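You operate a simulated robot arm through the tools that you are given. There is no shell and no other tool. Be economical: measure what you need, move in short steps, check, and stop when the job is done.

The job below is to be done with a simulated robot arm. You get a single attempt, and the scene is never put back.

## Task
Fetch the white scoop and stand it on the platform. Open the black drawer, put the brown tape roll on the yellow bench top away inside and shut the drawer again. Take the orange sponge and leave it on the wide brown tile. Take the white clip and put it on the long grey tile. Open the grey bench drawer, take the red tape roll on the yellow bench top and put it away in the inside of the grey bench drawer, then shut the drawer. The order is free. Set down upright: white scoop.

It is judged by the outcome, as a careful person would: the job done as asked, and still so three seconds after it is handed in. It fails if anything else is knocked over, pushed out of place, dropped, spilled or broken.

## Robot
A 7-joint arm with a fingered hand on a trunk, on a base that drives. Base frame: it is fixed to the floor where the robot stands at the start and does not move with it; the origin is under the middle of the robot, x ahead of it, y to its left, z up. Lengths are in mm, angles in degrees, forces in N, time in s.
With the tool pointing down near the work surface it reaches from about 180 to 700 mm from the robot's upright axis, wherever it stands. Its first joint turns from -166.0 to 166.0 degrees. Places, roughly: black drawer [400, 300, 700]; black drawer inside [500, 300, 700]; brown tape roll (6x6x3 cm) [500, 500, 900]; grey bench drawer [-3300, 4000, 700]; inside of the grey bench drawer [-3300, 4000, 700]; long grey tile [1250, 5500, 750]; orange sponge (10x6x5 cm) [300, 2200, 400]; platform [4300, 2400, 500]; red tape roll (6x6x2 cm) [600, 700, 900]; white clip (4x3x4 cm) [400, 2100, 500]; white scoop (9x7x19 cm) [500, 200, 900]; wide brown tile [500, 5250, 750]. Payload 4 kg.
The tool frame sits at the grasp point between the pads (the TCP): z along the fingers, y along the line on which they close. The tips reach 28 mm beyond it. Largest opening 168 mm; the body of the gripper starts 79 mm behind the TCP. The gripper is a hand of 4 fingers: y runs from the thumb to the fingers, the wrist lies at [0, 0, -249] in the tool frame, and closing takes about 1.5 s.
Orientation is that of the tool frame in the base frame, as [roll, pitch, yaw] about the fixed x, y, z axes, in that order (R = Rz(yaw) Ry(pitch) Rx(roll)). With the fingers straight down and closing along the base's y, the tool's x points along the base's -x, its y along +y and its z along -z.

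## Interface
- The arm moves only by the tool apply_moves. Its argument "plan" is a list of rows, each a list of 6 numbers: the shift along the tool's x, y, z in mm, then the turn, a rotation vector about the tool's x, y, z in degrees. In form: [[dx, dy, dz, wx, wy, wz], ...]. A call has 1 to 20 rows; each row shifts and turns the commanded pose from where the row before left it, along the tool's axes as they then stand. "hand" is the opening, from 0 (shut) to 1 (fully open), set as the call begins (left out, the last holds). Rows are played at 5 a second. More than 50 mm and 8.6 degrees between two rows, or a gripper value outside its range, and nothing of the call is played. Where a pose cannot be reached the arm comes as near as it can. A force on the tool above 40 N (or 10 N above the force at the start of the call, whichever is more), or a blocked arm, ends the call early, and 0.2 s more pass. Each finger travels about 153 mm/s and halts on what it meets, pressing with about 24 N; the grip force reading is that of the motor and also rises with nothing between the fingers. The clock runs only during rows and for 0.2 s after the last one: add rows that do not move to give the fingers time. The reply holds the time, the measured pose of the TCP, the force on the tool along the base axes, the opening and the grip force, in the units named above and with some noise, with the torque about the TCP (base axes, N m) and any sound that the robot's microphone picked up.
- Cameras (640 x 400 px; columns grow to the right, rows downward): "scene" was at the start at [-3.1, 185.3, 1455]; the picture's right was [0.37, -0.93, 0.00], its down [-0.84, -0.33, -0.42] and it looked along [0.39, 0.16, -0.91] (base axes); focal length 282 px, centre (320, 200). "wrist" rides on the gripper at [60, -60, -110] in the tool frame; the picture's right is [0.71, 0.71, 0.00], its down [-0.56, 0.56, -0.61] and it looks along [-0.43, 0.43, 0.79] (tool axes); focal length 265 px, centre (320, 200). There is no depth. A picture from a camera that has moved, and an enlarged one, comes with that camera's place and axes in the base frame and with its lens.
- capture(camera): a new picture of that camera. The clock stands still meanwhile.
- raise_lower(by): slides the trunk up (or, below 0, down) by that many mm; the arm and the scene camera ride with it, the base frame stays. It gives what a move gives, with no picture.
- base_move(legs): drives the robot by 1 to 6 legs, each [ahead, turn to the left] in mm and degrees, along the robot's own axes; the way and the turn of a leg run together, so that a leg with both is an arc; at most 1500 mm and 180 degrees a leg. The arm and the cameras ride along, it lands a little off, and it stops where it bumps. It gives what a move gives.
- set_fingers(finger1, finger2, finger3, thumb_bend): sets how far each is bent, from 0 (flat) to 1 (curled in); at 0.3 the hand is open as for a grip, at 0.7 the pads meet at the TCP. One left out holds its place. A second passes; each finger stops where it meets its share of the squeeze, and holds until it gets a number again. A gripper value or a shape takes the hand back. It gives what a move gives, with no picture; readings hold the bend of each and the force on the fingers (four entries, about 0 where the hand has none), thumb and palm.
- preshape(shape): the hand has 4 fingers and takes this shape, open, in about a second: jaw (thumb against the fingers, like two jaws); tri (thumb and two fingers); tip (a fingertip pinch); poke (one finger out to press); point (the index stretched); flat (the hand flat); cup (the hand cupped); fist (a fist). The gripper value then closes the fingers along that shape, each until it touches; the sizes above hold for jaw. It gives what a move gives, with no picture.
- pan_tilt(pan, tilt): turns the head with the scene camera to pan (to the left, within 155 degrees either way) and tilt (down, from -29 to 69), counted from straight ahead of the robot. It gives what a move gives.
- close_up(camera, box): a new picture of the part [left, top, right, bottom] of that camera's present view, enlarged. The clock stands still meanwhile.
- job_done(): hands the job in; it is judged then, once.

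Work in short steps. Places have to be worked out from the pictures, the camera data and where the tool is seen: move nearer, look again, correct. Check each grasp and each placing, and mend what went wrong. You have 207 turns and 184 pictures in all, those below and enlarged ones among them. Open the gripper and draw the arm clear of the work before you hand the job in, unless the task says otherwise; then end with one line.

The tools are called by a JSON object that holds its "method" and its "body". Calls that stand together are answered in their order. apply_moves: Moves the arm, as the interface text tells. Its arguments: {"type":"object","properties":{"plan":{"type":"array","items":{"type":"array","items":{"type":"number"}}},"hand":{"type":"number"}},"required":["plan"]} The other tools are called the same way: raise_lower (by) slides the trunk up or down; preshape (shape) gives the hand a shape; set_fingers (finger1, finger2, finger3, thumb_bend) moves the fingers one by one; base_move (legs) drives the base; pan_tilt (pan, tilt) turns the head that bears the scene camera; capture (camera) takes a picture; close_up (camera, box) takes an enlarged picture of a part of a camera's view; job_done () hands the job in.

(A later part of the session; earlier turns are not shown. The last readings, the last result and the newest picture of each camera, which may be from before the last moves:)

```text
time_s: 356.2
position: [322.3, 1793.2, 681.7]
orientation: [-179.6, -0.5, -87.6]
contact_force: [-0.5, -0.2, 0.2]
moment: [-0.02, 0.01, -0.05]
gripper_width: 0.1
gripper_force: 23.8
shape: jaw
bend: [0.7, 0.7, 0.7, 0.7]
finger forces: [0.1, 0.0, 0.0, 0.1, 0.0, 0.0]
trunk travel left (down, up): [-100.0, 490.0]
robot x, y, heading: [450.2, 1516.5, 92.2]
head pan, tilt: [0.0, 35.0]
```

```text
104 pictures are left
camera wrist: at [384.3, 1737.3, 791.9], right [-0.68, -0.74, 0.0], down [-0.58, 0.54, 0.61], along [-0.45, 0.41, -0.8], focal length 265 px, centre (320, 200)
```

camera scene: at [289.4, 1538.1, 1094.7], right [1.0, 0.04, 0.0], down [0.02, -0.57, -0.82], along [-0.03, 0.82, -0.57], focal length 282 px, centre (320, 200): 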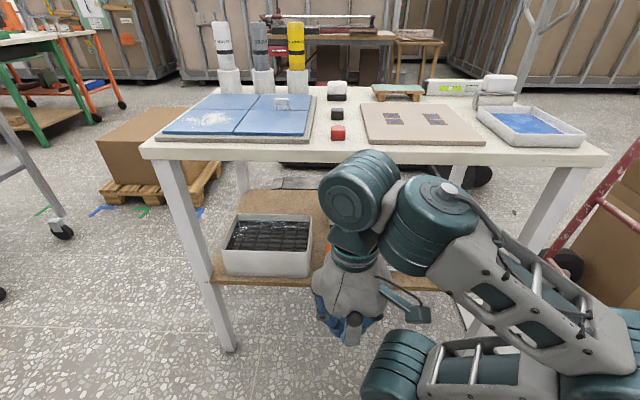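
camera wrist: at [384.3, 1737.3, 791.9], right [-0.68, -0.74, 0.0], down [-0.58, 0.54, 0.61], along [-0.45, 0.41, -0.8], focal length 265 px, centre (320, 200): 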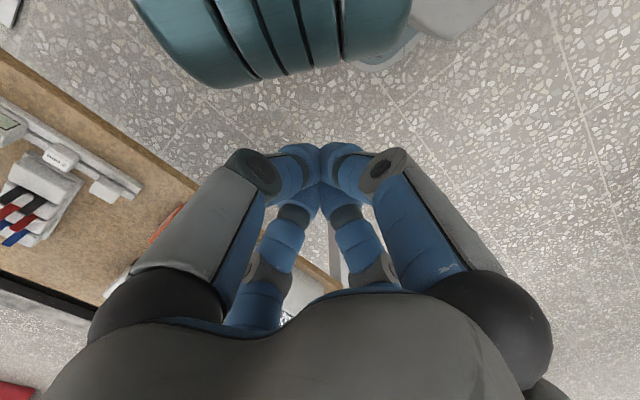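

I'll lower the hand in front of the shelf and tilt it outward about 50°, to view the shelf with the wrist camera.

{"method": "apply_moves", "body": {"plan": [[0, 0, 45, 0, 0, 0], [0, 0, 45, 0, 0, 0], [0, 0, 45, 0, 0, 0], [0, 0, 45, 0, 0, 0], [0, 0, 0, 0, -8, 0], [0, 0, 0, 0, -8, 0], [0, 0, 0, 0, -8, 0], [0, 0, 0, 0, -8, 0], [0, 0, 0, 0, -8, 0], [0, 0, 0, 0, -8, 0]], "hand": 1}}

{"method": "capture", "body": {"camera": "wrist"}}

{"method": "capture", "body": {"camera": "scene"}}

```text
time_s: 356.8
position: [314.3, 1800.1, 619.3]
orientation: [177.9, 1.3, -86.9]
contact_force: [-44.1, 21.5, -5.9]
moment: [-0.05, 0.28, 1.46]
gripper_width: 167.3
gripper_force: 0.1
shape: jaw
bend: [0.3, 0.3, 0.3, 0.47]
finger forces: [0.1, 0.1, 0.0, 0.1, 0.0, 0.0]
trunk travel left (down, up): [-100.0, 490.0]
robot x, y, heading: [451.9, 1516.7, 92.3]
head pan, tilt: [0.0, 35.0]
stopped in row 2: the force on the tool passed its limit at 73 N (the readings are from after the stop); the commanded pose is now the measured one
```

```text
103 pictures are left
camera wrist: at [379.0, 1741.0, 726.3], right [-0.67, -0.74, 0.01], down [-0.56, 0.51, 0.65], along [-0.49, 0.43, -0.76], focal length 265 px, centre (320, 200)
```

wrist: 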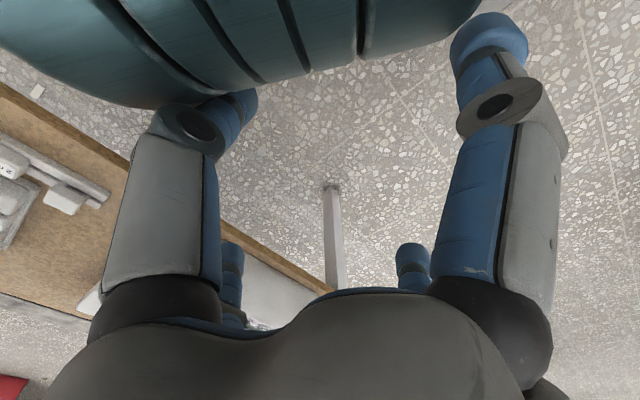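

```text
102 pictures are left
camera scene: at [289.4, 1538.1, 1094.8], right [1.0, 0.04, 0.0], down [0.02, -0.57, -0.82], along [-0.03, 0.82, -0.57], focal length 282 px, centre (320, 200)
```

scene: 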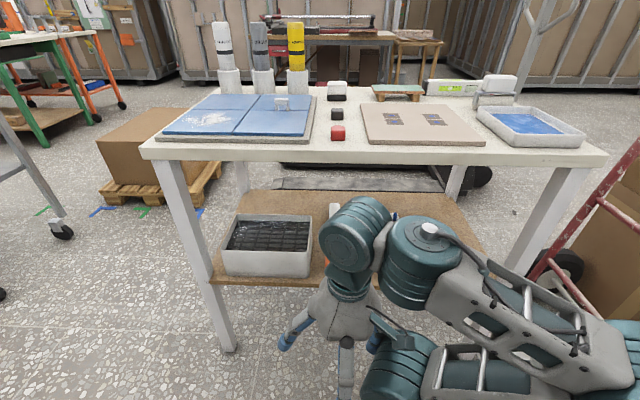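

The thumb touched the robot's own shoulder link. I'll narrow the hand, move it left, and shift the base 190 mm to the right so the shelf lies in the arm's comfortable left zone.

{"method": "apply_moves", "body": {"plan": [[0, 20, -10, 0, 0, 0], [0, 45, 0, 0, 0, 0], [0, 45, 0, 0, 0, 0], [0, 45, 0, 0, 0, 0], [0, 35, 0, 0, 0, 0]], "hand": 0.5}}

{"method": "base_move", "body": {"legs": [[0, -92], [190, 0], [0, 90]]}}

{"method": "capture", "body": {"camera": "scene"}}

```text
time_s: 357.9
position: [127.5, 1788.1, 631.9]
orientation: [178.7, 0.6, -87.2]
contact_force: [0.3, 0.7, 0.4]
moment: [-0.03, 0.03, -0.02]
gripper_width: 84.4
gripper_force: 0.0
shape: jaw
bend: [0.34, 0.34, 0.34, 0.34]
finger forces: [0.0, 0.0, 0.0, 0.0, 0.1, 0.0]
trunk travel left (down, up): [-100.0, 490.0]
robot x, y, heading: [453.1, 1517.4, 92.2]
head pan, tilt: [0.0, 35.0]
```

```text
time_s: 367.2
position: [336.6, 1807.9, 633.0]
orientation: [179.0, 0.6, -91.2]
contact_force: [-0.2, -0.5, 0.3]
moment: [-0.02, -0.01, 0.01]
gripper_width: 84.3
gripper_force: 0.1
shape: jaw
bend: [0.34, 0.34, 0.34, 0.34]
finger forces: [0.1, 0.0, 0.1, 0.0, 0.1, 0.0]
trunk travel left (down, up): [-100.0, 490.0]
robot x, y, heading: [643.7, 1512.8, 88.2]
head pan, tilt: [0.0, 35.0]
```

```text
101 pictures are left
camera scene: at [481.6, 1549.3, 1094.8], right [1.0, -0.03, 0.0], down [-0.02, -0.57, -0.82], along [0.02, 0.82, -0.57], focal length 282 px, centre (320, 200)
```

scene: 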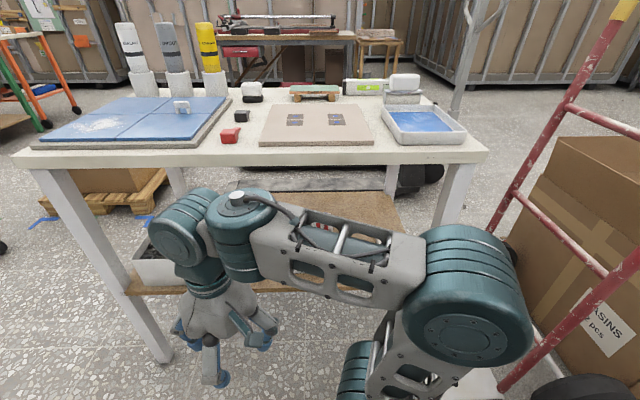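

Now lowering and tilting the hand.

{"method": "apply_moves", "body": {"plan": [[0, 0, 40, 0, 0, 0], [0, 0, 40, 0, 0, 0], [0, 0, 40, 0, 0, 0], [0, 0, 0, 0, -8, 0], [0, 0, 0, 0, -8, 0], [0, 0, 0, 0, -8, 0], [0, 0, 0, 0, -8, 0], [0, 0, 0, 0, -8, 0], [0, 0, 0, 0, -8, 0], [0, 0, 0, 0, -8, 0]]}}

{"method": "capture", "body": {"camera": "wrist"}}

{"method": "capture", "body": {"camera": "scene"}}

```text
time_s: 369.4
position: [334.5, 1810.1, 513.5]
orientation: [177.7, 56.7, -92.9]
contact_force: [0.1, -0.9, 0.6]
moment: [0.02, 0.01, -0.01]
gripper_width: 84.1
gripper_force: 0.1
shape: jaw
bend: [0.34, 0.34, 0.34, 0.34]
finger forces: [0.1, 0.1, 0.0, 0.0, 0.1, 0.0]
trunk travel left (down, up): [-100.0, 490.0]
robot x, y, heading: [642.6, 1515.7, 88.4]
head pan, tilt: [0.0, 35.0]
```

```text
100 pictures are left
camera wrist: at [390.4, 1684.9, 521.5], right [-0.73, -0.38, -0.58], down [-0.54, -0.2, 0.82], along [-0.42, 0.91, -0.06], focal length 265 px, centre (320, 200)
```

wrist: 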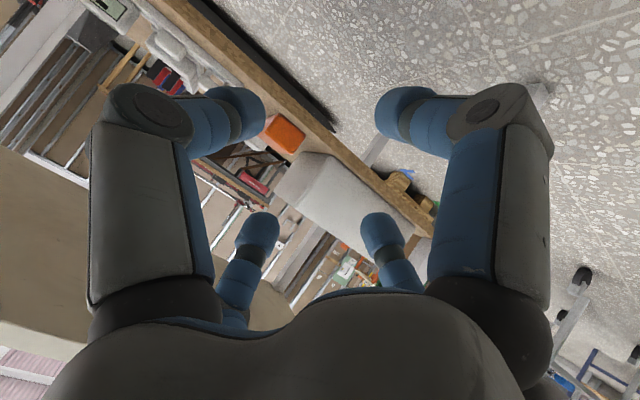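

```text
99 pictures are left
camera scene: at [481.7, 1549.4, 1094.8], right [1.0, -0.03, 0.0], down [-0.02, -0.57, -0.82], along [0.02, 0.82, -0.57], focal length 282 px, centre (320, 200)
```

scene: 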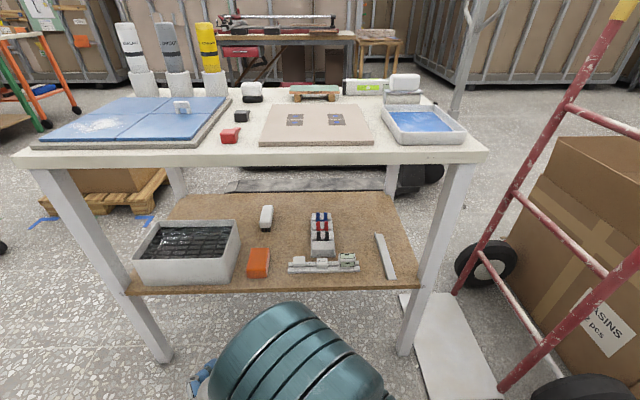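

The shelf is visible now. A close-up to identify the white clip.

{"method": "close_up", "body": {"camera": "scene", "box": [230, 190, 410, 302]}}

{"method": "close_up", "body": {"camera": "scene", "box": [150, 60, 480, 160]}}

```text
3.56 times, centred on (320, 246) of scene
camera zoom: at [481.7, 1549.4, 1094.8], right [1.0, -0.03, 0.0], down [-0.02, -0.57, -0.82], along [0.02, 0.82, -0.57], focal length 1002 px, centre (320, 36)
```

zoom: 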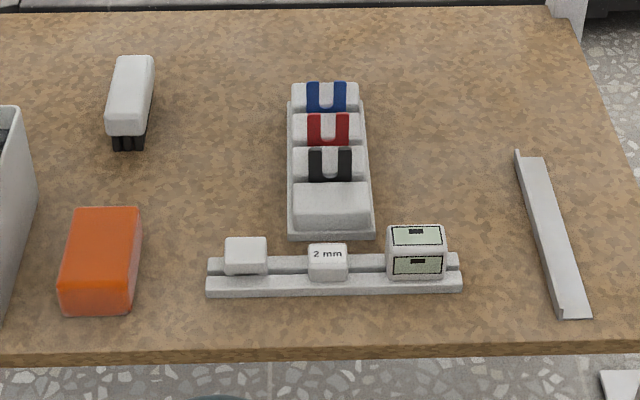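

```text
1.94 times, centred on (315, 110) of scene
camera zoom: at [481.7, 1549.4, 1094.8], right [1.0, -0.03, 0.0], down [-0.02, -0.57, -0.82], along [0.02, 0.82, -0.57], focal length 547 px, centre (330, 374)
```

zoom: 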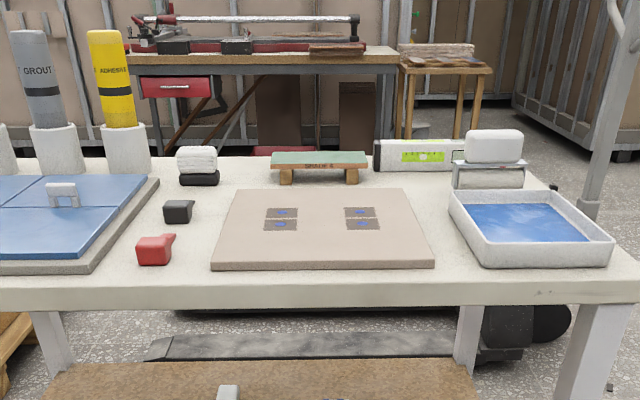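

The plain white block on the rail at about (431, 2148) matches the clip; the sponge is at about (304, 2165), 10 cm side along y. I'll take the sponge first: base forward 100 mm, tilt reduced to ~26° and hand rolled 45° so that two digits go along each long side.

{"method": "base_move", "body": {"legs": [[100, 0]]}}

{"method": "apply_moves", "body": {"plan": [[0, 0, 0, 0, 7.8, 0], [0, 0, 0, 0, 7.8, 0], [0, 0, 0, 0, 7.8, 0], [0, 0, 0, 0, 7.8, 0], [0, 0, 0, 0, 0, 7.5], [0, 0, 0, 0, 0, 7.5], [0, 0, 0, 0, 0, 7.5], [0, 0, 0, 0, 0, 7.5], [0, 0, 0, 0, 0, 7.5], [0, 0, 0, 0, 0, 7.5]], "hand": 0.7}}

{"method": "capture", "body": {"camera": "wrist"}}

```text
time_s: 370.5
position: [337.2, 1911.2, 511.8]
orientation: [177.9, 56.6, -92.9]
contact_force: [0.8, -0.1, -0.5]
moment: [0.02, -0.01, 0.0]
gripper_width: 84.4
gripper_force: 0.1
shape: jaw
bend: [0.34, 0.34, 0.34, 0.34]
finger forces: [0.1, 0.0, 0.0, 0.1, 0.1, 0.0]
trunk travel left (down, up): [-100.0, 490.0]
robot x, y, heading: [645.9, 1617.2, 88.1]
head pan, tilt: [0.0, 35.0]
```

```text
time_s: 372.7
position: [337.9, 1910.6, 513.3]
orientation: [160.6, 16.7, -139.4]
contact_force: [0.7, -0.4, -0.5]
moment: [-0.02, -0.06, -0.04]
gripper_width: 117.3
gripper_force: 0.1
shape: jaw
bend: [0.25, 0.26, 0.25, 0.25]
finger forces: [0.1, 0.0, 0.0, 0.0, 0.0, 0.1]
trunk travel left (down, up): [-100.0, 490.0]
robot x, y, heading: [646.5, 1616.3, 88.3]
head pan, tilt: [0.0, 35.0]
```

```text
96 pictures are left
camera wrist: at [334.6, 1788.1, 575.7], right [-1.0, 0.02, 0.02], down [0.03, 0.45, 0.89], along [0.01, 0.89, -0.45], focal length 265 px, centre (320, 200)
```

wrist: 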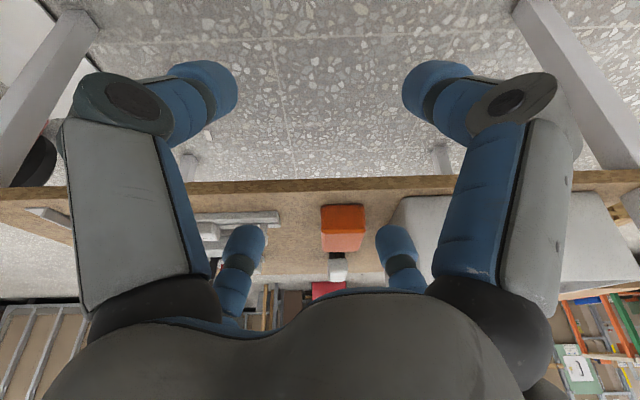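

The sponge lies at x≈306, y 2115–2213, top z≈462, with a bin about 35 mm to its left. I'll bring the hand above it, slightly narrower (0.66), and look.

{"method": "apply_moves", "body": {"plan": [[-21.9, 30.1, 17.2, 0, 0, 0], [-21.9, 30.1, 17.2, 0, 0, 0], [-21.9, 30.1, 17.2, 0, 0, 0], [-21.9, 30.1, 17.2, 0, 0, 0], [-21.9, 30.1, 17.2, 0, 0, 0], [-21.9, 30.1, 17.2, 0, 0, 0]], "hand": 0.66}}

{"method": "capture", "body": {"camera": "wrist"}}

{"method": "capture", "body": {"camera": "scene"}}

```text
time_s: 374.1
position: [309.1, 2156.8, 512.1]
orientation: [160.7, 16.8, -139.3]
contact_force: [-0.1, 0.2, 0.4]
moment: [-0.01, -0.03, 0.02]
gripper_width: 111.6
gripper_force: 0.1
shape: jaw
bend: [0.27, 0.27, 0.27, 0.27]
finger forces: [0.0, 0.1, 0.0, 0.0, 0.0, 0.0]
trunk travel left (down, up): [-100.0, 490.0]
robot x, y, heading: [644.5, 1619.2, 88.3]
head pan, tilt: [0.0, 35.0]
```

```text
95 pictures are left
camera wrist: at [306.6, 2032.6, 576.0], right [-1.0, 0.02, 0.02], down [0.03, 0.45, 0.89], along [0.01, 0.89, -0.45], focal length 265 px, centre (320, 200)
```

wrist: 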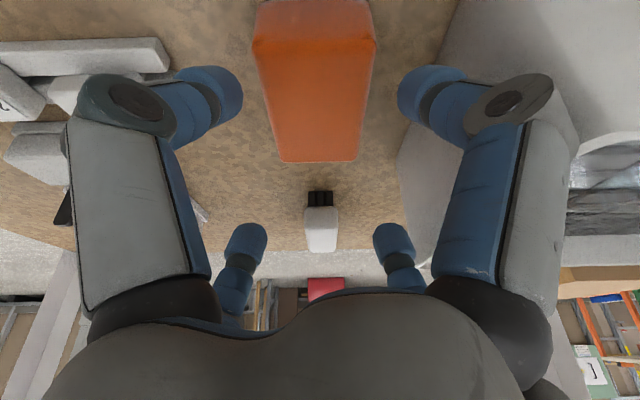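

```text
94 pictures are left
camera scene: at [484.7, 1650.6, 1094.8], right [1.0, -0.03, 0.0], down [-0.02, -0.57, -0.82], along [0.03, 0.82, -0.57], focal length 282 px, centre (320, 200)
```

scene: 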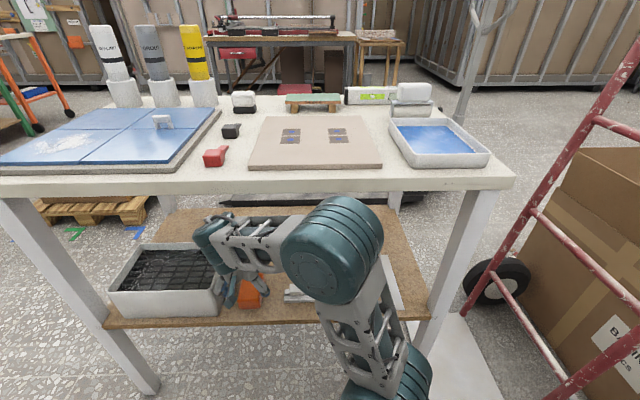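

The sponge is centred between the digit pairs and the bin's wall (x≈227) is clear. Descending vertically ~50 mm.

{"method": "apply_moves", "body": {"plan": [[4.8, -5.3, 15.1, 0, 0, 0], [4.8, -5.3, 15.1, 0, 0, 0], [2.9, -3.2, 9, 0, 0, 0], [1.4, -1.6, 4.5, 0, 0, 0]]}}

{"method": "capture", "body": {"camera": "wrist"}}

```text
time_s: 375.1
position: [308.3, 2154.9, 468.1]
orientation: [160.4, 16.8, -139.5]
contact_force: [4.4, -5.4, 24.5]
moment: [-1.21, -1.28, -0.06]
gripper_width: 109.7
gripper_force: 0.1
shape: jaw
bend: [0.27, 0.27, 0.27, 0.25]
finger forces: [0.0, 0.0, 0.1, 0.0, 24.9, 0.0]
trunk travel left (down, up): [-100.0, 490.0]
robot x, y, heading: [647.6, 1615.8, 88.1]
head pan, tilt: [0.0, 35.0]
```

```text
93 pictures are left
camera wrist: at [305.5, 2032.6, 531.3], right [-1.0, 0.02, 0.02], down [0.03, 0.45, 0.89], along [0.01, 0.89, -0.45], focal length 265 px, centre (320, 200)
```

wrist: 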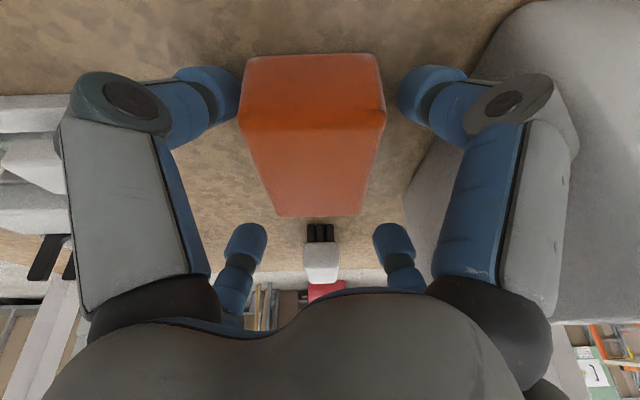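

The thumb tip touches the shelf, so the hand is low enough. I'll ease up 3 mm and close.

{"method": "apply_moves", "body": {"plan": [[-0.9, 1, -2.7, 0, 0, 0], [0, 0, 0, 0, 0, 0], [0, 0, 0, 0, 0, 0], [0, 0, 0, 0, 0, 0], [0, 0, 0, 0, 0, 0], [0, 0, 0, 0, 0, 0], [0, 0, 0, 0, 0, 0]], "hand": 0}}

{"method": "capture", "body": {"camera": "wrist"}}

```text
time_s: 376.7
position: [307.8, 2156.8, 470.0]
orientation: [160.6, 16.8, -139.4]
contact_force: [2.6, 1.0, 11.5]
moment: [0.61, -0.34, -0.06]
gripper_width: 88.2
gripper_force: 24.0
shape: jaw
bend: [0.79, 0.8, 0.34, 0.28]
finger forces: [21.5, 16.6, 17.9, 0.1, 21.5, 0.0]
trunk travel left (down, up): [-100.0, 490.0]
robot x, y, heading: [645.9, 1618.0, 88.2]
head pan, tilt: [0.0, 35.0]
```

```text
92 pictures are left
camera wrist: at [304.5, 2032.5, 532.2], right [-1.0, 0.02, 0.02], down [0.03, 0.45, 0.89], along [0.01, 0.89, -0.45], focal length 265 px, centre (320, 200)
```

wrist: 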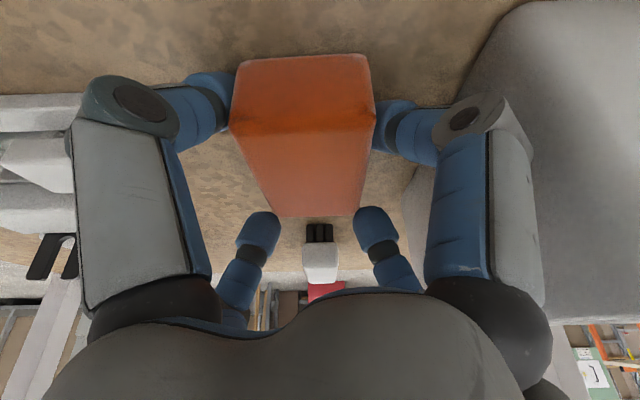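

All four digits press on the sponge. Lifting 30 mm and checking.

{"method": "apply_moves", "body": {"plan": [[-2.9, 3.2, -9, 0, 0, 0], [-5.8, 6.3, -18, 0, 0, 0], [0, 0, 0, 0, 0, 0]]}}

{"method": "capture", "body": {"camera": "wrist"}}

```text
time_s: 377.5
position: [307.6, 2154.8, 496.2]
orientation: [160.7, 16.8, -139.1]
contact_force: [-0.2, -0.3, 0.4]
moment: [0.03, 0.0, 0.01]
gripper_width: 80.1
gripper_force: 24.7
shape: jaw
bend: [0.79, 0.84, 0.85, 0.27]
finger forces: [26.5, 8.0, 1.0, 0.0, 30.4, 0.0]
trunk travel left (down, up): [-100.0, 490.0]
robot x, y, heading: [644.7, 1613.4, 88.2]
head pan, tilt: [0.0, 35.0]
```

```text
91 pictures are left
camera wrist: at [304.6, 2031.3, 560.7], right [-1.0, 0.02, 0.02], down [0.03, 0.45, 0.89], along [0.01, 0.89, -0.45], focal length 265 px, centre (320, 200)
```

wrist: 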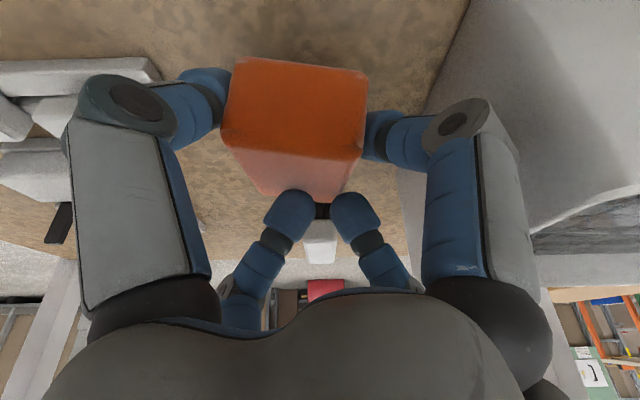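

The near digits hold the sponge firmly (26–30 N), with the far ones on its top; it has pitched a bit but is held. I'll raise it a bit more and draw it straight out of the shelf.

{"method": "apply_moves", "body": {"plan": [[-8.6, 9.5, -27, 0, 0, 0], [25, -27, -19, 0, 0, 0], [25, -27, -19, 0, 0, 0], [25, -27, -19, 0, 0, 0], [25, -27, -19, 0, 0, 0], [25, -27, -19, 0, 0, 0], [25, -27, -19, 0, 0, 0]]}}

{"method": "capture", "body": {"camera": "scene"}}

{"method": "capture", "body": {"camera": "wrist"}}

```text
time_s: 379.1
position: [309.3, 1905.9, 537.4]
orientation: [160.7, 16.8, -139.3]
contact_force: [0.8, -0.4, -0.3]
moment: [0.02, 0.01, 0.03]
gripper_width: 80.1
gripper_force: 24.0
shape: jaw
bend: [0.8, 0.84, 0.85, 0.27]
finger forces: [27.1, 7.4, 0.4, 0.0, 30.7, 0.0]
trunk travel left (down, up): [-100.0, 490.0]
robot x, y, heading: [647.8, 1617.8, 88.2]
head pan, tilt: [0.0, 35.0]
```

```text
90 pictures are left
camera scene: at [484.7, 1651.1, 1094.7], right [1.0, -0.03, 0.0], down [-0.02, -0.57, -0.82], along [0.03, 0.82, -0.57], focal length 282 px, centre (320, 200)
```

scene: 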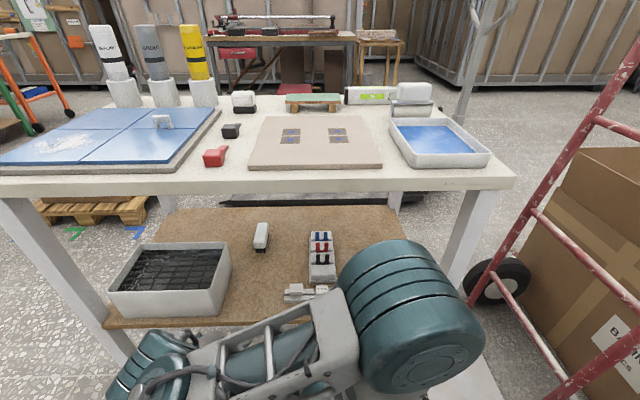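

```text
89 pictures are left
camera wrist: at [306.4, 1783.7, 601.2], right [-1.0, 0.02, 0.02], down [0.03, 0.45, 0.89], along [0.01, 0.89, -0.45], focal length 265 px, centre (320, 200)
```

wrist: 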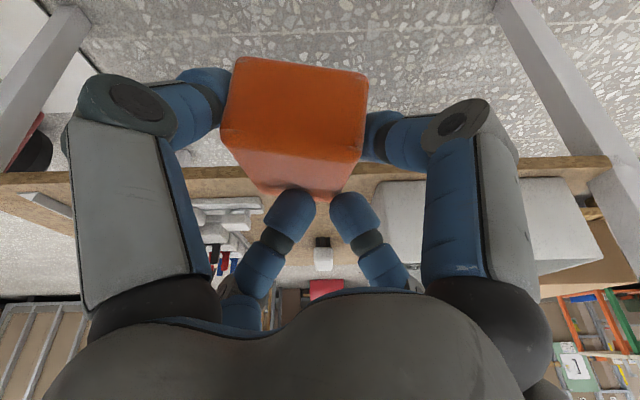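

It is steady. I'll raise the trunk again, level the tool, and tuck the hand in front of the robot for the drive.

{"method": "raise_lower", "body": {"by": 400}}

{"method": "apply_moves", "body": {"plan": [[0, 0, -40, 6.2, 5.8, 0], [0, 0, -40, 6.2, 5.8, 0], [0, 0, -40, 6.2, 5.8, 0], [-30.5, -30.3, 0, 0, 0, 0], [-30.5, -30.3, 0, 0, 0, 0], [-30.5, -30.3, 0, 0, 0, 0], [-30.5, -30.3, 0, 0, 0, 0], [-30.5, -30.3, 0, 0, 0, 0]]}}

{"method": "capture", "body": {"camera": "wrist"}}

```text
time_s: 382.9
position: [309.6, 1906.8, 937.4]
orientation: [160.8, 16.8, -139.3]
contact_force: [-0.2, 0.4, 0.1]
moment: [-0.05, -0.02, 0.0]
gripper_width: 80.3
gripper_force: 24.2
shape: jaw
bend: [0.8, 0.84, 0.85, 0.27]
finger forces: [27.3, 7.2, 0.3, 0.0, 30.9, 0.0]
trunk travel left (down, up): [-500.0, 90.0]
robot x, y, heading: [649.5, 1620.0, 88.4]
head pan, tilt: [0.0, 35.0]
```

```text
time_s: 384.8
position: [524.2, 1868.1, 1045.9]
orientation: [179.8, -0.3, -136.3]
contact_force: [0.6, -0.5, -0.3]
moment: [0.03, -0.02, 0.01]
gripper_width: 79.9
gripper_force: 24.2
shape: jaw
bend: [0.8, 0.85, 0.85, 0.27]
finger forces: [28.5, 5.9, 0.0, 0.0, 31.3, 0.0]
out of reach, approached as far as the arm can: row 3
trunk travel left (down, up): [-500.0, 90.0]
robot x, y, heading: [643.1, 1616.3, 88.0]
head pan, tilt: [0.0, 35.0]
```

```text
88 pictures are left
camera wrist: at [520.2, 1784.2, 1156.1], right [-1.0, 0.02, 0.01], down [0.02, 0.79, 0.61], along [0.01, 0.61, -0.79], focal length 265 px, centre (320, 200)
```

wrist: 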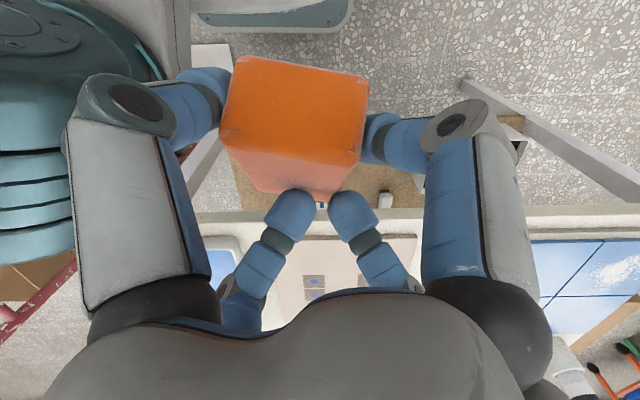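

The sponge stays held. Driving the known route: east, then north.

{"method": "base_move", "body": {"legs": [[-60, 0], [0, -88], [1500, 0], [360, 0], [0, 90], [1500, 0]]}}

{"method": "capture", "body": {"camera": "wrist"}}

```text
time_s: 409.2
position: [2359.2, 3303.6, 1044.8]
orientation: [179.7, -0.2, -134.5]
contact_force: [0.0, 0.6, -0.3]
moment: [0.01, 0.04, 0.0]
gripper_width: 79.2
gripper_force: 24.0
shape: jaw
bend: [0.8, 0.85, 0.85, 0.27]
finger forces: [28.1, 5.6, 0.0, 0.0, 30.6, 0.0]
trunk travel left (down, up): [-500.0, 90.0]
robot x, y, heading: [2493.9, 3054.9, 90.3]
head pan, tilt: [0.0, 35.0]
```

```text
87 pictures are left
camera wrist: at [2359.5, 3219.6, 1156.0], right [-1.0, -0.01, 0.01], down [0.0, 0.79, 0.61], along [-0.01, 0.61, -0.79], focal length 265 px, centre (320, 200)
```

wrist: 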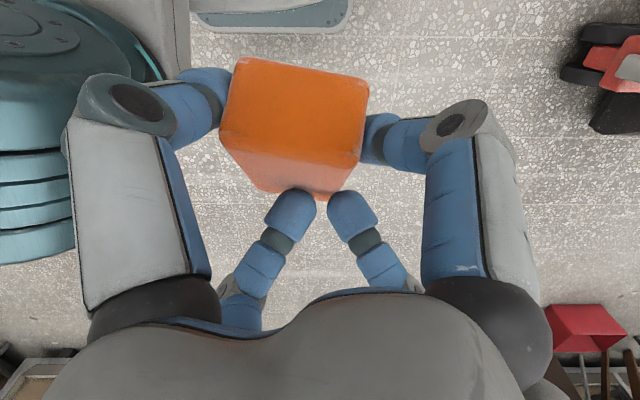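

Still held. On to the tile table: north to y≈4600, west to x≈935, facing the table.

{"method": "base_move", "body": {"legs": [[1500, 0], [45, 0], [0, 89.7], [1500, 0], [60, 0], [0, -90]]}}

{"method": "pan_tilt", "body": {"pan": 15, "tilt": 40}}

{"method": "capture", "body": {"camera": "scene"}}

```text
time_s: 432.5
position: [773.3, 4828.2, 1046.3]
orientation: [179.8, -0.3, -133.6]
contact_force: [0.4, -0.3, -0.6]
moment: [-0.01, -0.02, 0.0]
gripper_width: 79.2
gripper_force: 24.3
shape: jaw
bend: [0.8, 0.85, 0.85, 0.27]
finger forces: [27.2, 5.7, 0.0, 0.0, 29.5, 0.0]
trunk travel left (down, up): [-500.0, 90.0]
robot x, y, heading: [907.0, 4583.5, 91.2]
head pan, tilt: [0.0, 35.0]
```

```text
time_s: 433.2
position: [772.5, 4827.6, 1045.2]
orientation: [179.8, -0.3, -133.5]
contact_force: [-0.9, 0.2, -0.3]
moment: [-0.02, 0.01, 0.01]
gripper_width: 79.5
gripper_force: 24.0
shape: jaw
bend: [0.8, 0.85, 0.85, 0.27]
finger forces: [27.3, 5.5, 0.0, 0.1, 29.5, 0.0]
trunk travel left (down, up): [-500.0, 90.0]
robot x, y, heading: [908.2, 4583.3, 91.1]
head pan, tilt: [15.0, 40.0]
```

```text
86 pictures are left
camera scene: at [725.1, 4601.5, 1487.2], right [0.96, 0.28, 0.0], down [0.18, -0.62, -0.77], along [-0.21, 0.74, -0.64], focal length 282 px, centre (320, 200)
```

scene: 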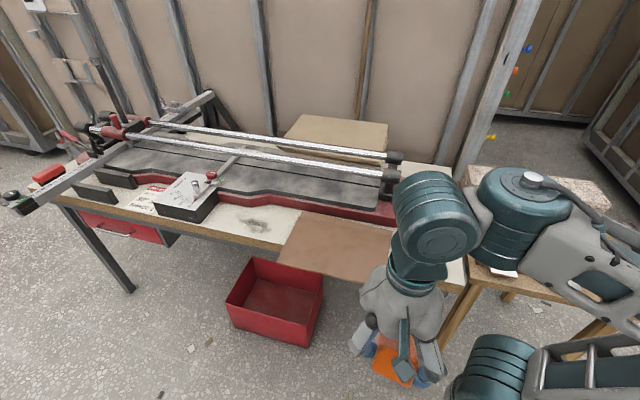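

The tile spans roughly x 460–750, y 5085–5310. I'll move the base up 80 mm, bring the sponge above the tile and tilt the hand ~42° so that the sponge is level; then check.

{"method": "base_move", "body": {"legs": [[80, 0]]}}

{"method": "apply_moves", "body": {"plan": [[-5.6, 38.1, 12, 0, 0, 0], [-5.6, 38.1, 12, 0, 0, 0], [-5.6, 38.1, 12, 0, 0, 0], [-5.6, 38.1, 12, 0, 0, 0], [-5.6, 38.1, 12, 0, 0, 0], [-5.6, 38.1, 12, 0, 0, 0], [-5.6, 38.1, 12, 0, 0, 0], [0, 0, 0, -5.85, -6.1, 0], [0, 0, 0, -5.85, -6.1, 0], [0, 0, 0, -5.85, -6.1, 0], [0, 0, 0, -5.85, -6.1, 0], [0, 0, 0, -5.85, -6.1, 0]]}}

{"method": "capture", "body": {"camera": "wrist"}}

{"method": "capture", "body": {"camera": "scene"}}

```text
time_s: 434.3
position: [771.8, 4908.4, 1045.9]
orientation: [179.9, -0.3, -133.7]
contact_force: [0.1, -0.5, 0.1]
moment: [-0.02, -0.01, 0.0]
gripper_width: 79.2
gripper_force: 24.1
shape: jaw
bend: [0.8, 0.85, 0.85, 0.27]
finger forces: [27.3, 5.6, 0.0, 0.0, 29.6, 0.0]
trunk travel left (down, up): [-500.0, 90.0]
robot x, y, heading: [905.9, 4662.6, 90.9]
head pan, tilt: [15.0, 40.0]
```

```text
time_s: 436.9
position: [603.8, 5120.3, 962.0]
orientation: [147.6, 28.8, -142.2]
contact_force: [0.6, 0.3, -0.4]
moment: [0.03, 0.0, 0.01]
gripper_width: 79.3
gripper_force: 24.6
shape: jaw
bend: [0.81, 0.85, 0.85, 0.27]
finger forces: [26.6, 5.1, 0.0, 0.0, 28.3, 0.0]
trunk travel left (down, up): [-500.0, 90.0]
robot x, y, heading: [908.3, 4666.6, 91.1]
head pan, tilt: [15.0, 40.0]
```

```text
85 pictures are left
camera wrist: at [606.2, 4984.2, 986.4], right [-1.0, -0.02, -0.01], down [-0.01, 0.17, 0.99], along [-0.02, 0.99, -0.17], focal length 265 px, centre (320, 200)
```

wrist: 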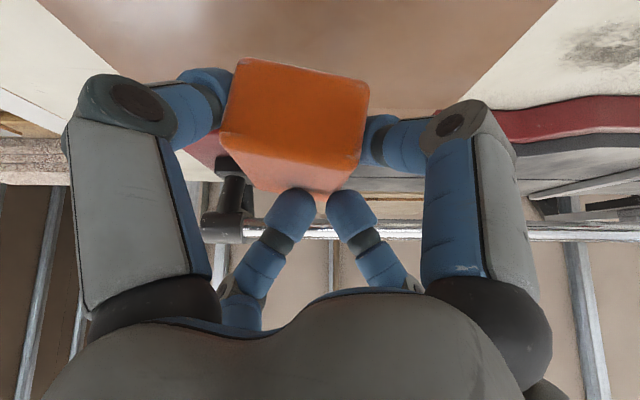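

```text
84 pictures are left
camera scene: at [723.3, 4681.9, 1487.2], right [0.96, 0.28, 0.0], down [0.18, -0.62, -0.77], along [-0.21, 0.74, -0.64], focal length 282 px, centre (320, 200)
```

scene: 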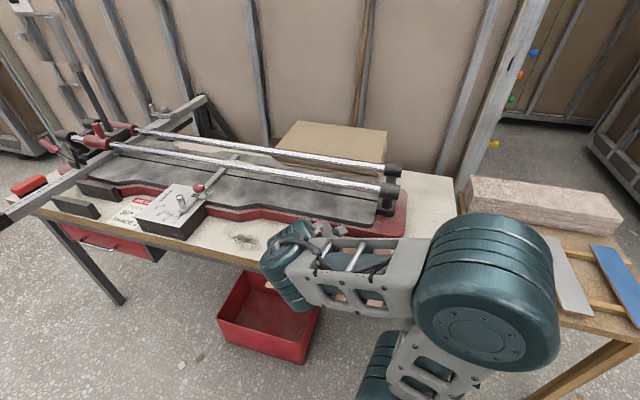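

The sponge is about level, its bottom ~70 mm below the TCP. I'll move 80 mm further over the tile and descend to contact.

{"method": "apply_moves", "body": {"plan": [[-18.7, 23.3, 26.9, 0, 0, 0], [-18.7, 23.3, 26.9, 0, 0, 0], [14.5, -14.1, 22.2, 0, 0, 0], [14.5, -14.1, 22.2, 0, 0, 0]]}}

{"method": "capture", "body": {"camera": "wrist"}}

{"method": "apply_moves", "body": {"plan": [[4.8, -4.7, 7.4, 0, 0, 0], [2.4, -2.35, 3.7, 0, 0, 0], [2.4, -2.35, 3.7, 0, 0, 0], [2.4, -2.35, 3.7, 0, 0, 0], [2.4, -2.35, 3.7, 0, 0, 0], [2.4, -2.35, 3.7, 0, 0, 0], [2.4, -2.35, 3.7, 0, 0, 0], [2.4, -2.35, 3.7, 0, 0, 0]]}}

{"method": "capture", "body": {"camera": "wrist"}}

```text
time_s: 437.9
position: [597.8, 5199.8, 903.0]
orientation: [147.2, 28.6, -142.5]
contact_force: [-1.0, 1.9, 12.1]
moment: [0.03, -0.46, 0.0]
gripper_width: 79.4
gripper_force: 23.8
shape: jaw
bend: [0.81, 0.85, 0.86, 0.27]
finger forces: [29.1, 7.9, 3.4, 0.0, 31.7, 0.0]
trunk travel left (down, up): [-500.0, 90.0]
robot x, y, heading: [908.2, 4662.7, 91.1]
head pan, tilt: [15.0, 40.0]
```

```text
83 pictures are left
camera wrist: at [598.1, 5063.2, 927.7], right [-1.0, -0.02, 0.0], down [-0.01, 0.17, 0.99], along [-0.02, 0.99, -0.17], focal length 265 px, centre (320, 200)
```

wrist: 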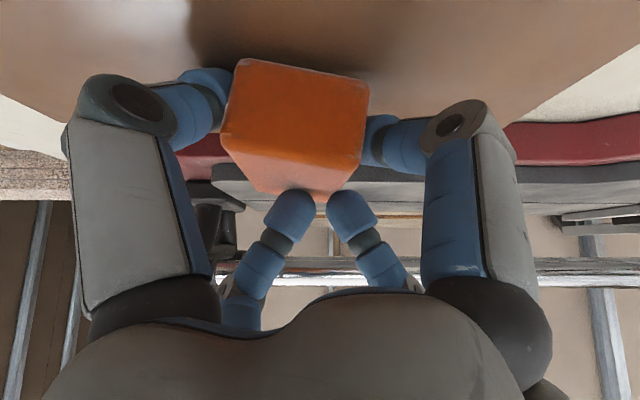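

```text
time_s: 438.3
position: [596.2, 5201.4, 903.3]
orientation: [146.3, 29.0, -142.9]
contact_force: [1.0, -4.8, 23.0]
moment: [-0.51, -1.04, -0.22]
gripper_width: 77.9
gripper_force: 24.1
shape: jaw
bend: [0.81, 0.85, 0.86, 0.26]
finger forces: [32.5, 5.1, 2.8, 0.0, 46.0, 0.1]
trunk travel left (down, up): [-500.0, 90.0]
robot x, y, heading: [910.8, 4665.4, 90.9]
head pan, tilt: [15.0, 40.0]
stopped in row 1: the force on the tool passed its limit at 47 N (the readings are from after the stop); the commanded pose is now the measured one
```

```text
82 pictures are left
camera wrist: at [597.4, 5065.2, 925.2], right [-1.0, -0.02, 0.0], down [0.0, 0.15, 0.99], along [-0.02, 0.99, -0.15], focal length 265 px, centre (320, 200)
```

wrist: 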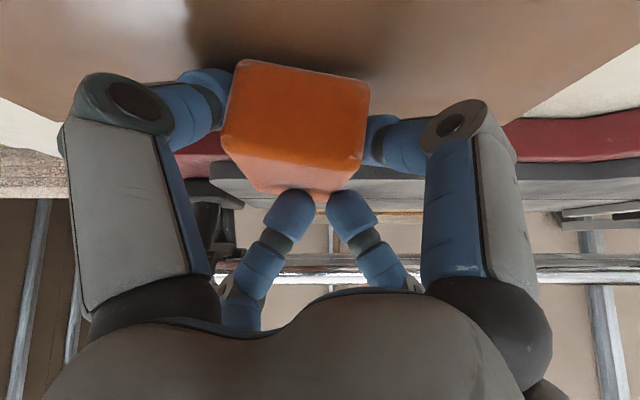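

Contact with the tile. Opening the hand gently and looking.

{"method": "apply_moves", "body": {"plan": [[0, 0, 0, 0, 0, 0], [0, 0, 0, 0, 0, 0], [0, 0, 0, 0, 0, 0], [0, 0, 0, 0, 0, 0], [0, 0, 0, 0, 0, 0]], "hand": 0.68}}

{"method": "capture", "body": {"camera": "wrist"}}

```text
time_s: 439.5
position: [597.7, 5201.0, 900.6]
orientation: [146.6, 28.9, -142.8]
contact_force: [0.6, 1.3, 23.1]
moment: [-0.3, -0.38, -0.09]
gripper_width: 102.9
gripper_force: 0.2
shape: jaw
bend: [0.31, 0.26, 0.26, 0.3]
finger forces: [7.2, 0.0, 0.0, 0.0, 15.4, 0.1]
trunk travel left (down, up): [-500.0, 90.0]
robot x, y, heading: [909.7, 4665.6, 90.9]
head pan, tilt: [15.0, 40.0]
```

```text
81 pictures are left
camera wrist: at [597.8, 5065.4, 923.8], right [-1.0, -0.02, 0.0], down [0.0, 0.16, 0.99], along [-0.02, 0.99, -0.16], focal length 265 px, centre (320, 200)
```

wrist: 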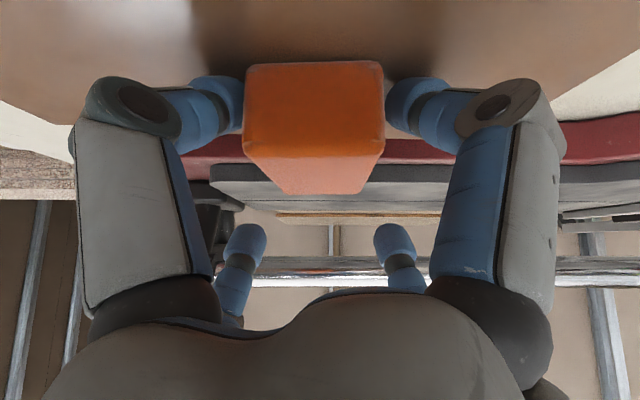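

The sponge sits flat on the tile. I'll widen slightly while lifting straight up.

{"method": "apply_moves", "body": {"plan": [[-1.9, 1.9, -3, 0, 0, 0], [-1, 1, -1.5, 0, 0, 0], [-7.2, 7, -11, 0, 0, 0], [-14.5, 14.1, -22.2, 0, 0, 0], [-14.5, 14.1, -22.2, 0, 0, 0], [-14.5, 14.1, -22.2, 0, 0, 0]], "hand": 0.8}}

{"method": "capture", "body": {"camera": "wrist"}}

```text
time_s: 440.9
position: [595.3, 5200.6, 1010.8]
orientation: [146.8, 28.9, -142.4]
contact_force: [0.3, -0.3, -0.2]
moment: [0.0, 0.02, 0.01]
gripper_width: 134.1
gripper_force: 0.1
shape: jaw
bend: [0.23, 0.23, 0.23, 0.23]
finger forces: [0.1, 0.0, 0.0, 0.0, 0.1, 0.1]
trunk travel left (down, up): [-500.0, 90.0]
robot x, y, heading: [909.4, 4660.4, 90.9]
head pan, tilt: [15.0, 40.0]
```

```text
80 pictures are left
camera wrist: at [596.0, 5064.5, 1032.3], right [-1.0, -0.02, 0.0], down [-0.01, 0.16, 0.99], along [-0.02, 0.99, -0.16], focal length 265 px, centre (320, 200)
```

wrist: 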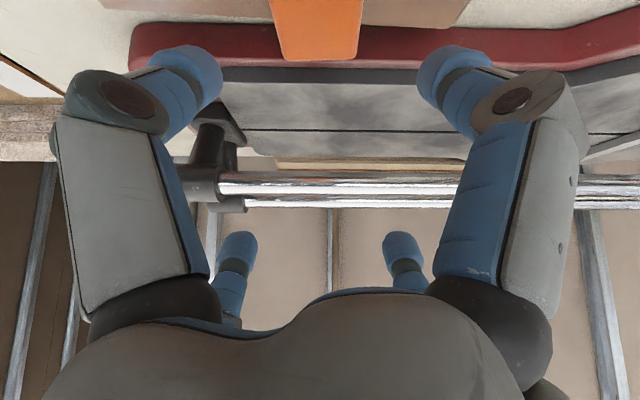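

Released cleanly. I'll draw the arm back and tuck it, then check the placement.

{"method": "apply_moves", "body": {"plan": [[19.8, -18.6, -35.6, 0, 0, 0], [19.8, -18.6, -35.6, 0, 0, 0], [19.8, -18.6, -35.6, 0, 0, 0], [19.8, -18.6, -35.6, 0, 0, 0], [19.8, -18.6, -35.6, 0, 0, 0], [0, 0, 0, 5.85, 6.1, 0], [0, 0, 0, 5.85, 6.1, 0], [0, 0, 0, 5.85, 6.1, 0], [0, 0, 0, 5.85, 6.1, 0], [0, 0, 0, 5.85, 6.1, 0], [-25, -26, 0, 0, 0, 0], [-25, -26, 0, 0, 0, 0], [-25, -26, 0, 0, 0, 0], [-25, -26, 0, 0, 0, 0], [-25, -26, 0, 0, 0, 0]], "hand": 0.5}}

{"method": "capture", "body": {"camera": "scene"}}

```text
time_s: 444.1
position: [778.7, 4980.1, 1045.8]
orientation: [179.2, 0.0, -133.6]
contact_force: [0.7, -0.3, 0.7]
moment: [0.0, 0.0, -0.04]
gripper_width: 84.4
gripper_force: 0.0
shape: jaw
bend: [0.34, 0.34, 0.34, 0.34]
finger forces: [0.0, 0.0, 0.0, 0.0, 0.1, 0.1]
trunk travel left (down, up): [-500.0, 90.0]
robot x, y, heading: [909.8, 4664.0, 90.8]
head pan, tilt: [15.0, 40.0]
```

```text
79 pictures are left
camera scene: at [724.1, 4682.0, 1487.3], right [0.96, 0.28, 0.0], down [0.18, -0.62, -0.77], along [-0.21, 0.74, -0.64], focal length 282 px, centre (320, 200)
```

scene: 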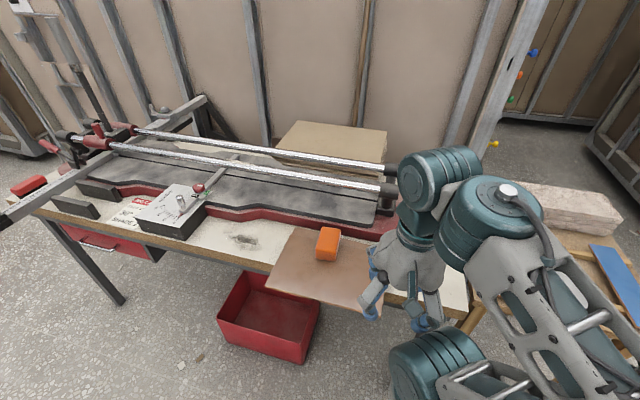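

The sponge rests on the wide brown tile. Driving back for the clip.

{"method": "base_move", "body": {"legs": [[-80, 0], [0, -90.8], [1500, 0], [90, 0], [0, -90], [1500, 0]]}}

```text
time_s: 467.6
position: [2609.3, 2786.3, 1045.9]
orientation: [179.1, 0.0, 43.2]
contact_force: [0.1, -0.6, -0.1]
moment: [-0.03, 0.0, 0.03]
gripper_width: 84.7
gripper_force: 0.1
shape: jaw
bend: [0.34, 0.34, 0.34, 0.34]
finger forces: [0.1, 0.1, 0.1, 0.0, 0.0, 0.0]
trunk travel left (down, up): [-500.0, 90.0]
robot x, y, heading: [2499.8, 3108.9, -92.3]
head pan, tilt: [15.0, 40.0]
```

{"method": "base_move", "body": {"legs": [[1500, 2], [0, -89.7], [1500, 0], [270, 0], [0, -90]]}}

```text
time_s: 491.3
position: [566.9, 1829.8, 1046.6]
orientation: [179.0, 0.1, -132.6]
contact_force: [0.4, -0.2, 0.2]
moment: [0.0, -0.03, 0.0]
gripper_width: 84.2
gripper_force: 0.0
shape: jaw
bend: [0.34, 0.34, 0.34, 0.34]
finger forces: [0.0, 0.0, 0.0, 0.0, 0.1, 0.1]
trunk travel left (down, up): [-500.0, 90.0]
robot x, y, heading: [700.8, 1511.3, 91.8]
head pan, tilt: [15.0, 40.0]
```

In front of the trolley again. Moving the hand left, lowering it and then the trunk, for a look at the clip.

{"method": "apply_moves", "body": {"plan": [[31.6, 34.4, 0, 0, 0, 0], [31.6, 34.4, 0, 0, 0, 0], [31.6, 34.4, 0, 0, 0, 0], [0, 0, 45, 0, 0, 0], [0, 0, 45, 0, 0, 0], [0, 0, 45, 0, 0, 0]]}}

{"method": "raise_lower", "body": {"by": -400}}

{"method": "apply_moves", "body": {"plan": [[0, 0, 0, -5.75, -6.2, 0], [0, 0, 0, -5.75, -6.2, 0], [0, 0, 0, -5.75, -6.2, 0], [0, 0, 0, 0, 0, 0]]}}

{"method": "capture", "body": {"camera": "wrist"}}

{"method": "capture", "body": {"camera": "scene"}}

```text
time_s: 492.7
position: [425.8, 1829.6, 911.5]
orientation: [179.1, 0.1, -132.7]
contact_force: [-0.2, 0.2, -0.5]
moment: [-0.05, -0.01, 0.02]
gripper_width: 84.3
gripper_force: 0.0
shape: jaw
bend: [0.34, 0.34, 0.34, 0.34]
finger forces: [0.1, 0.0, 0.1, 0.1, 0.1, 0.0]
trunk travel left (down, up): [-500.0, 90.0]
robot x, y, heading: [707.0, 1514.5, 91.8]
head pan, tilt: [15.0, 40.0]
```

```text
time_s: 496.5
position: [425.4, 1828.2, 510.8]
orientation: [179.1, 0.0, -132.6]
contact_force: [0.6, 0.2, -0.2]
moment: [-0.02, 0.02, -0.05]
gripper_width: 84.4
gripper_force: 0.0
shape: jaw
bend: [0.34, 0.34, 0.34, 0.34]
finger forces: [0.0, 0.0, 0.0, 0.1, 0.0, 0.1]
trunk travel left (down, up): [-100.0, 490.0]
robot x, y, heading: [701.4, 1515.7, 91.9]
head pan, tilt: [15.0, 40.0]
```

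```text
time_s: 497.5
position: [425.6, 1829.6, 511.9]
orientation: [161.1, 18.2, -136.2]
contact_force: [0.4, 0.1, 0.3]
moment: [-0.02, 0.01, -0.02]
gripper_width: 84.1
gripper_force: 0.0
shape: jaw
bend: [0.34, 0.34, 0.34, 0.34]
finger forces: [0.1, 0.0, 0.0, 0.1, 0.0, 0.0]
trunk travel left (down, up): [-100.0, 490.0]
robot x, y, heading: [706.3, 1516.0, 91.9]
head pan, tilt: [15.0, 40.0]
```

```text
78 pictures are left
camera wrist: at [428.1, 1706.0, 573.3], right [-1.0, -0.03, 0.0], down [-0.02, 0.44, 0.9], along [-0.03, 0.9, -0.44], focal length 265 px, centre (320, 200)
```

wrist: 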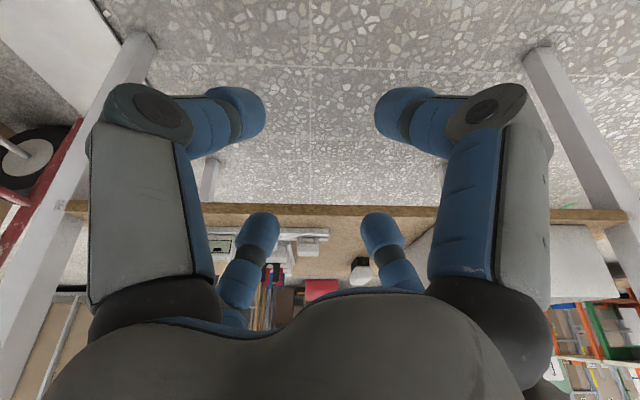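

```text
77 pictures are left
camera scene: at [518.5, 1529.9, 1087.2], right [0.96, 0.29, 0.0], down [0.19, -0.62, -0.77], along [-0.22, 0.73, -0.64], focal length 282 px, centre (320, 200)
```

scene: 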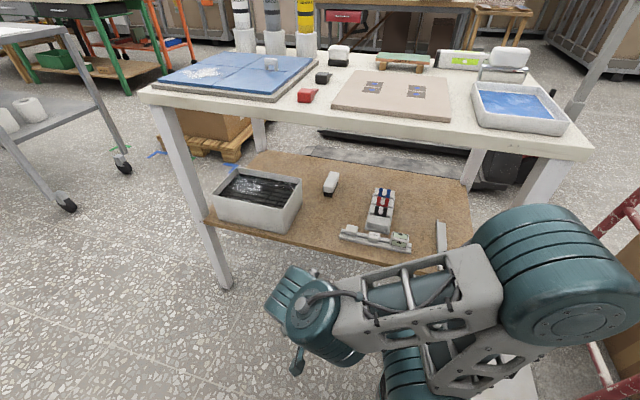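

A close-up of the rail with the clip.

{"method": "close_up", "body": {"camera": "scene", "box": [325, 170, 453, 250]}}

{"method": "close_up", "body": {"camera": "wrist", "box": [200, 190, 360, 290]}}

```text
5.00 times, centred on (389, 210) of scene
camera zoom: at [518.5, 1529.9, 1087.2], right [0.96, 0.29, 0.0], down [0.19, -0.62, -0.77], along [-0.22, 0.73, -0.64], focal length 1409 px, centre (-25, 150)
```

zoom: 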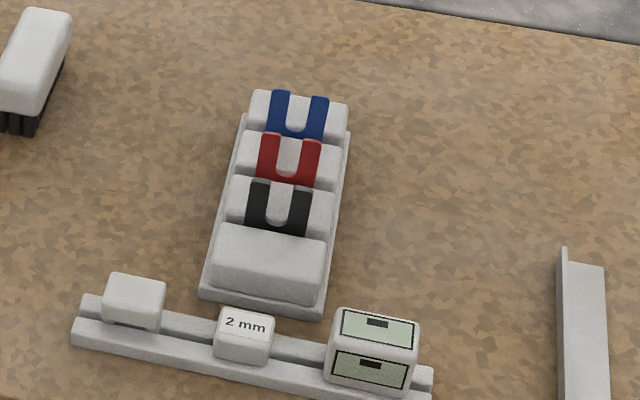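

```text
4.00 times, centred on (280, 240) of wrist
camera zoom: at [428.1, 1706.0, 573.3], right [-1.0, -0.03, 0.0], down [-0.02, 0.44, 0.9], along [-0.03, 0.9, -0.44], focal length 1062 px, centre (480, 40)
```

zoom: 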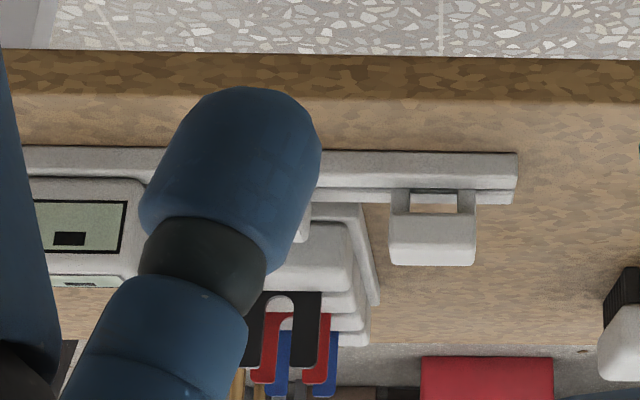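

The clip is a small U-block straddling the rail at about (435, 2145), top z≈462, with the "2 mm" block 30 mm to its right. I'll roll back to the cross layout, reduce tilt to ~20° and the opening to 0.4, and come over it.

{"method": "base_move", "body": {"legs": [[80, 0]]}}

{"method": "apply_moves", "body": {"plan": [[0, 0, 0, 0, 0, -7.5], [0, 0, 0, 0, 0, -7.5], [0, 0, 0, 0, 0, -7.5], [0, 0, 0, 0, 0, -7.5], [0, 0, 0, 0, 0, -7.5], [0, 0, 0, 0, 0, -7.5], [0, 0, 0, 0, 5, 0]], "hand": 0.4}}

```text
time_s: 498.6
position: [422.3, 1908.3, 511.9]
orientation: [161.2, 18.3, -136.0]
contact_force: [-0.3, 0.6, 0.4]
moment: [0.03, 0.0, -0.03]
gripper_width: 84.5
gripper_force: 0.0
shape: jaw
bend: [0.34, 0.34, 0.34, 0.34]
finger forces: [0.1, 0.0, 0.0, 0.0, 0.0, 0.0]
trunk travel left (down, up): [-100.0, 490.0]
robot x, y, heading: [699.1, 1594.7, 92.0]
head pan, tilt: [15.0, 40.0]
```

```text
time_s: 500.2
position: [421.5, 1907.2, 510.9]
orientation: [-179.7, 21.0, -87.6]
contact_force: [0.6, 0.1, -0.5]
moment: [-0.03, -0.03, 0.02]
gripper_width: 67.6
gripper_force: 0.1
shape: jaw
bend: [0.79, 0.79, 0.79, 0.39]
finger forces: [0.1, 0.1, 0.1, 0.1, 0.0, 0.1]
trunk travel left (down, up): [-100.0, 490.0]
robot x, y, heading: [701.0, 1595.2, 92.0]
head pan, tilt: [15.0, 40.0]
```

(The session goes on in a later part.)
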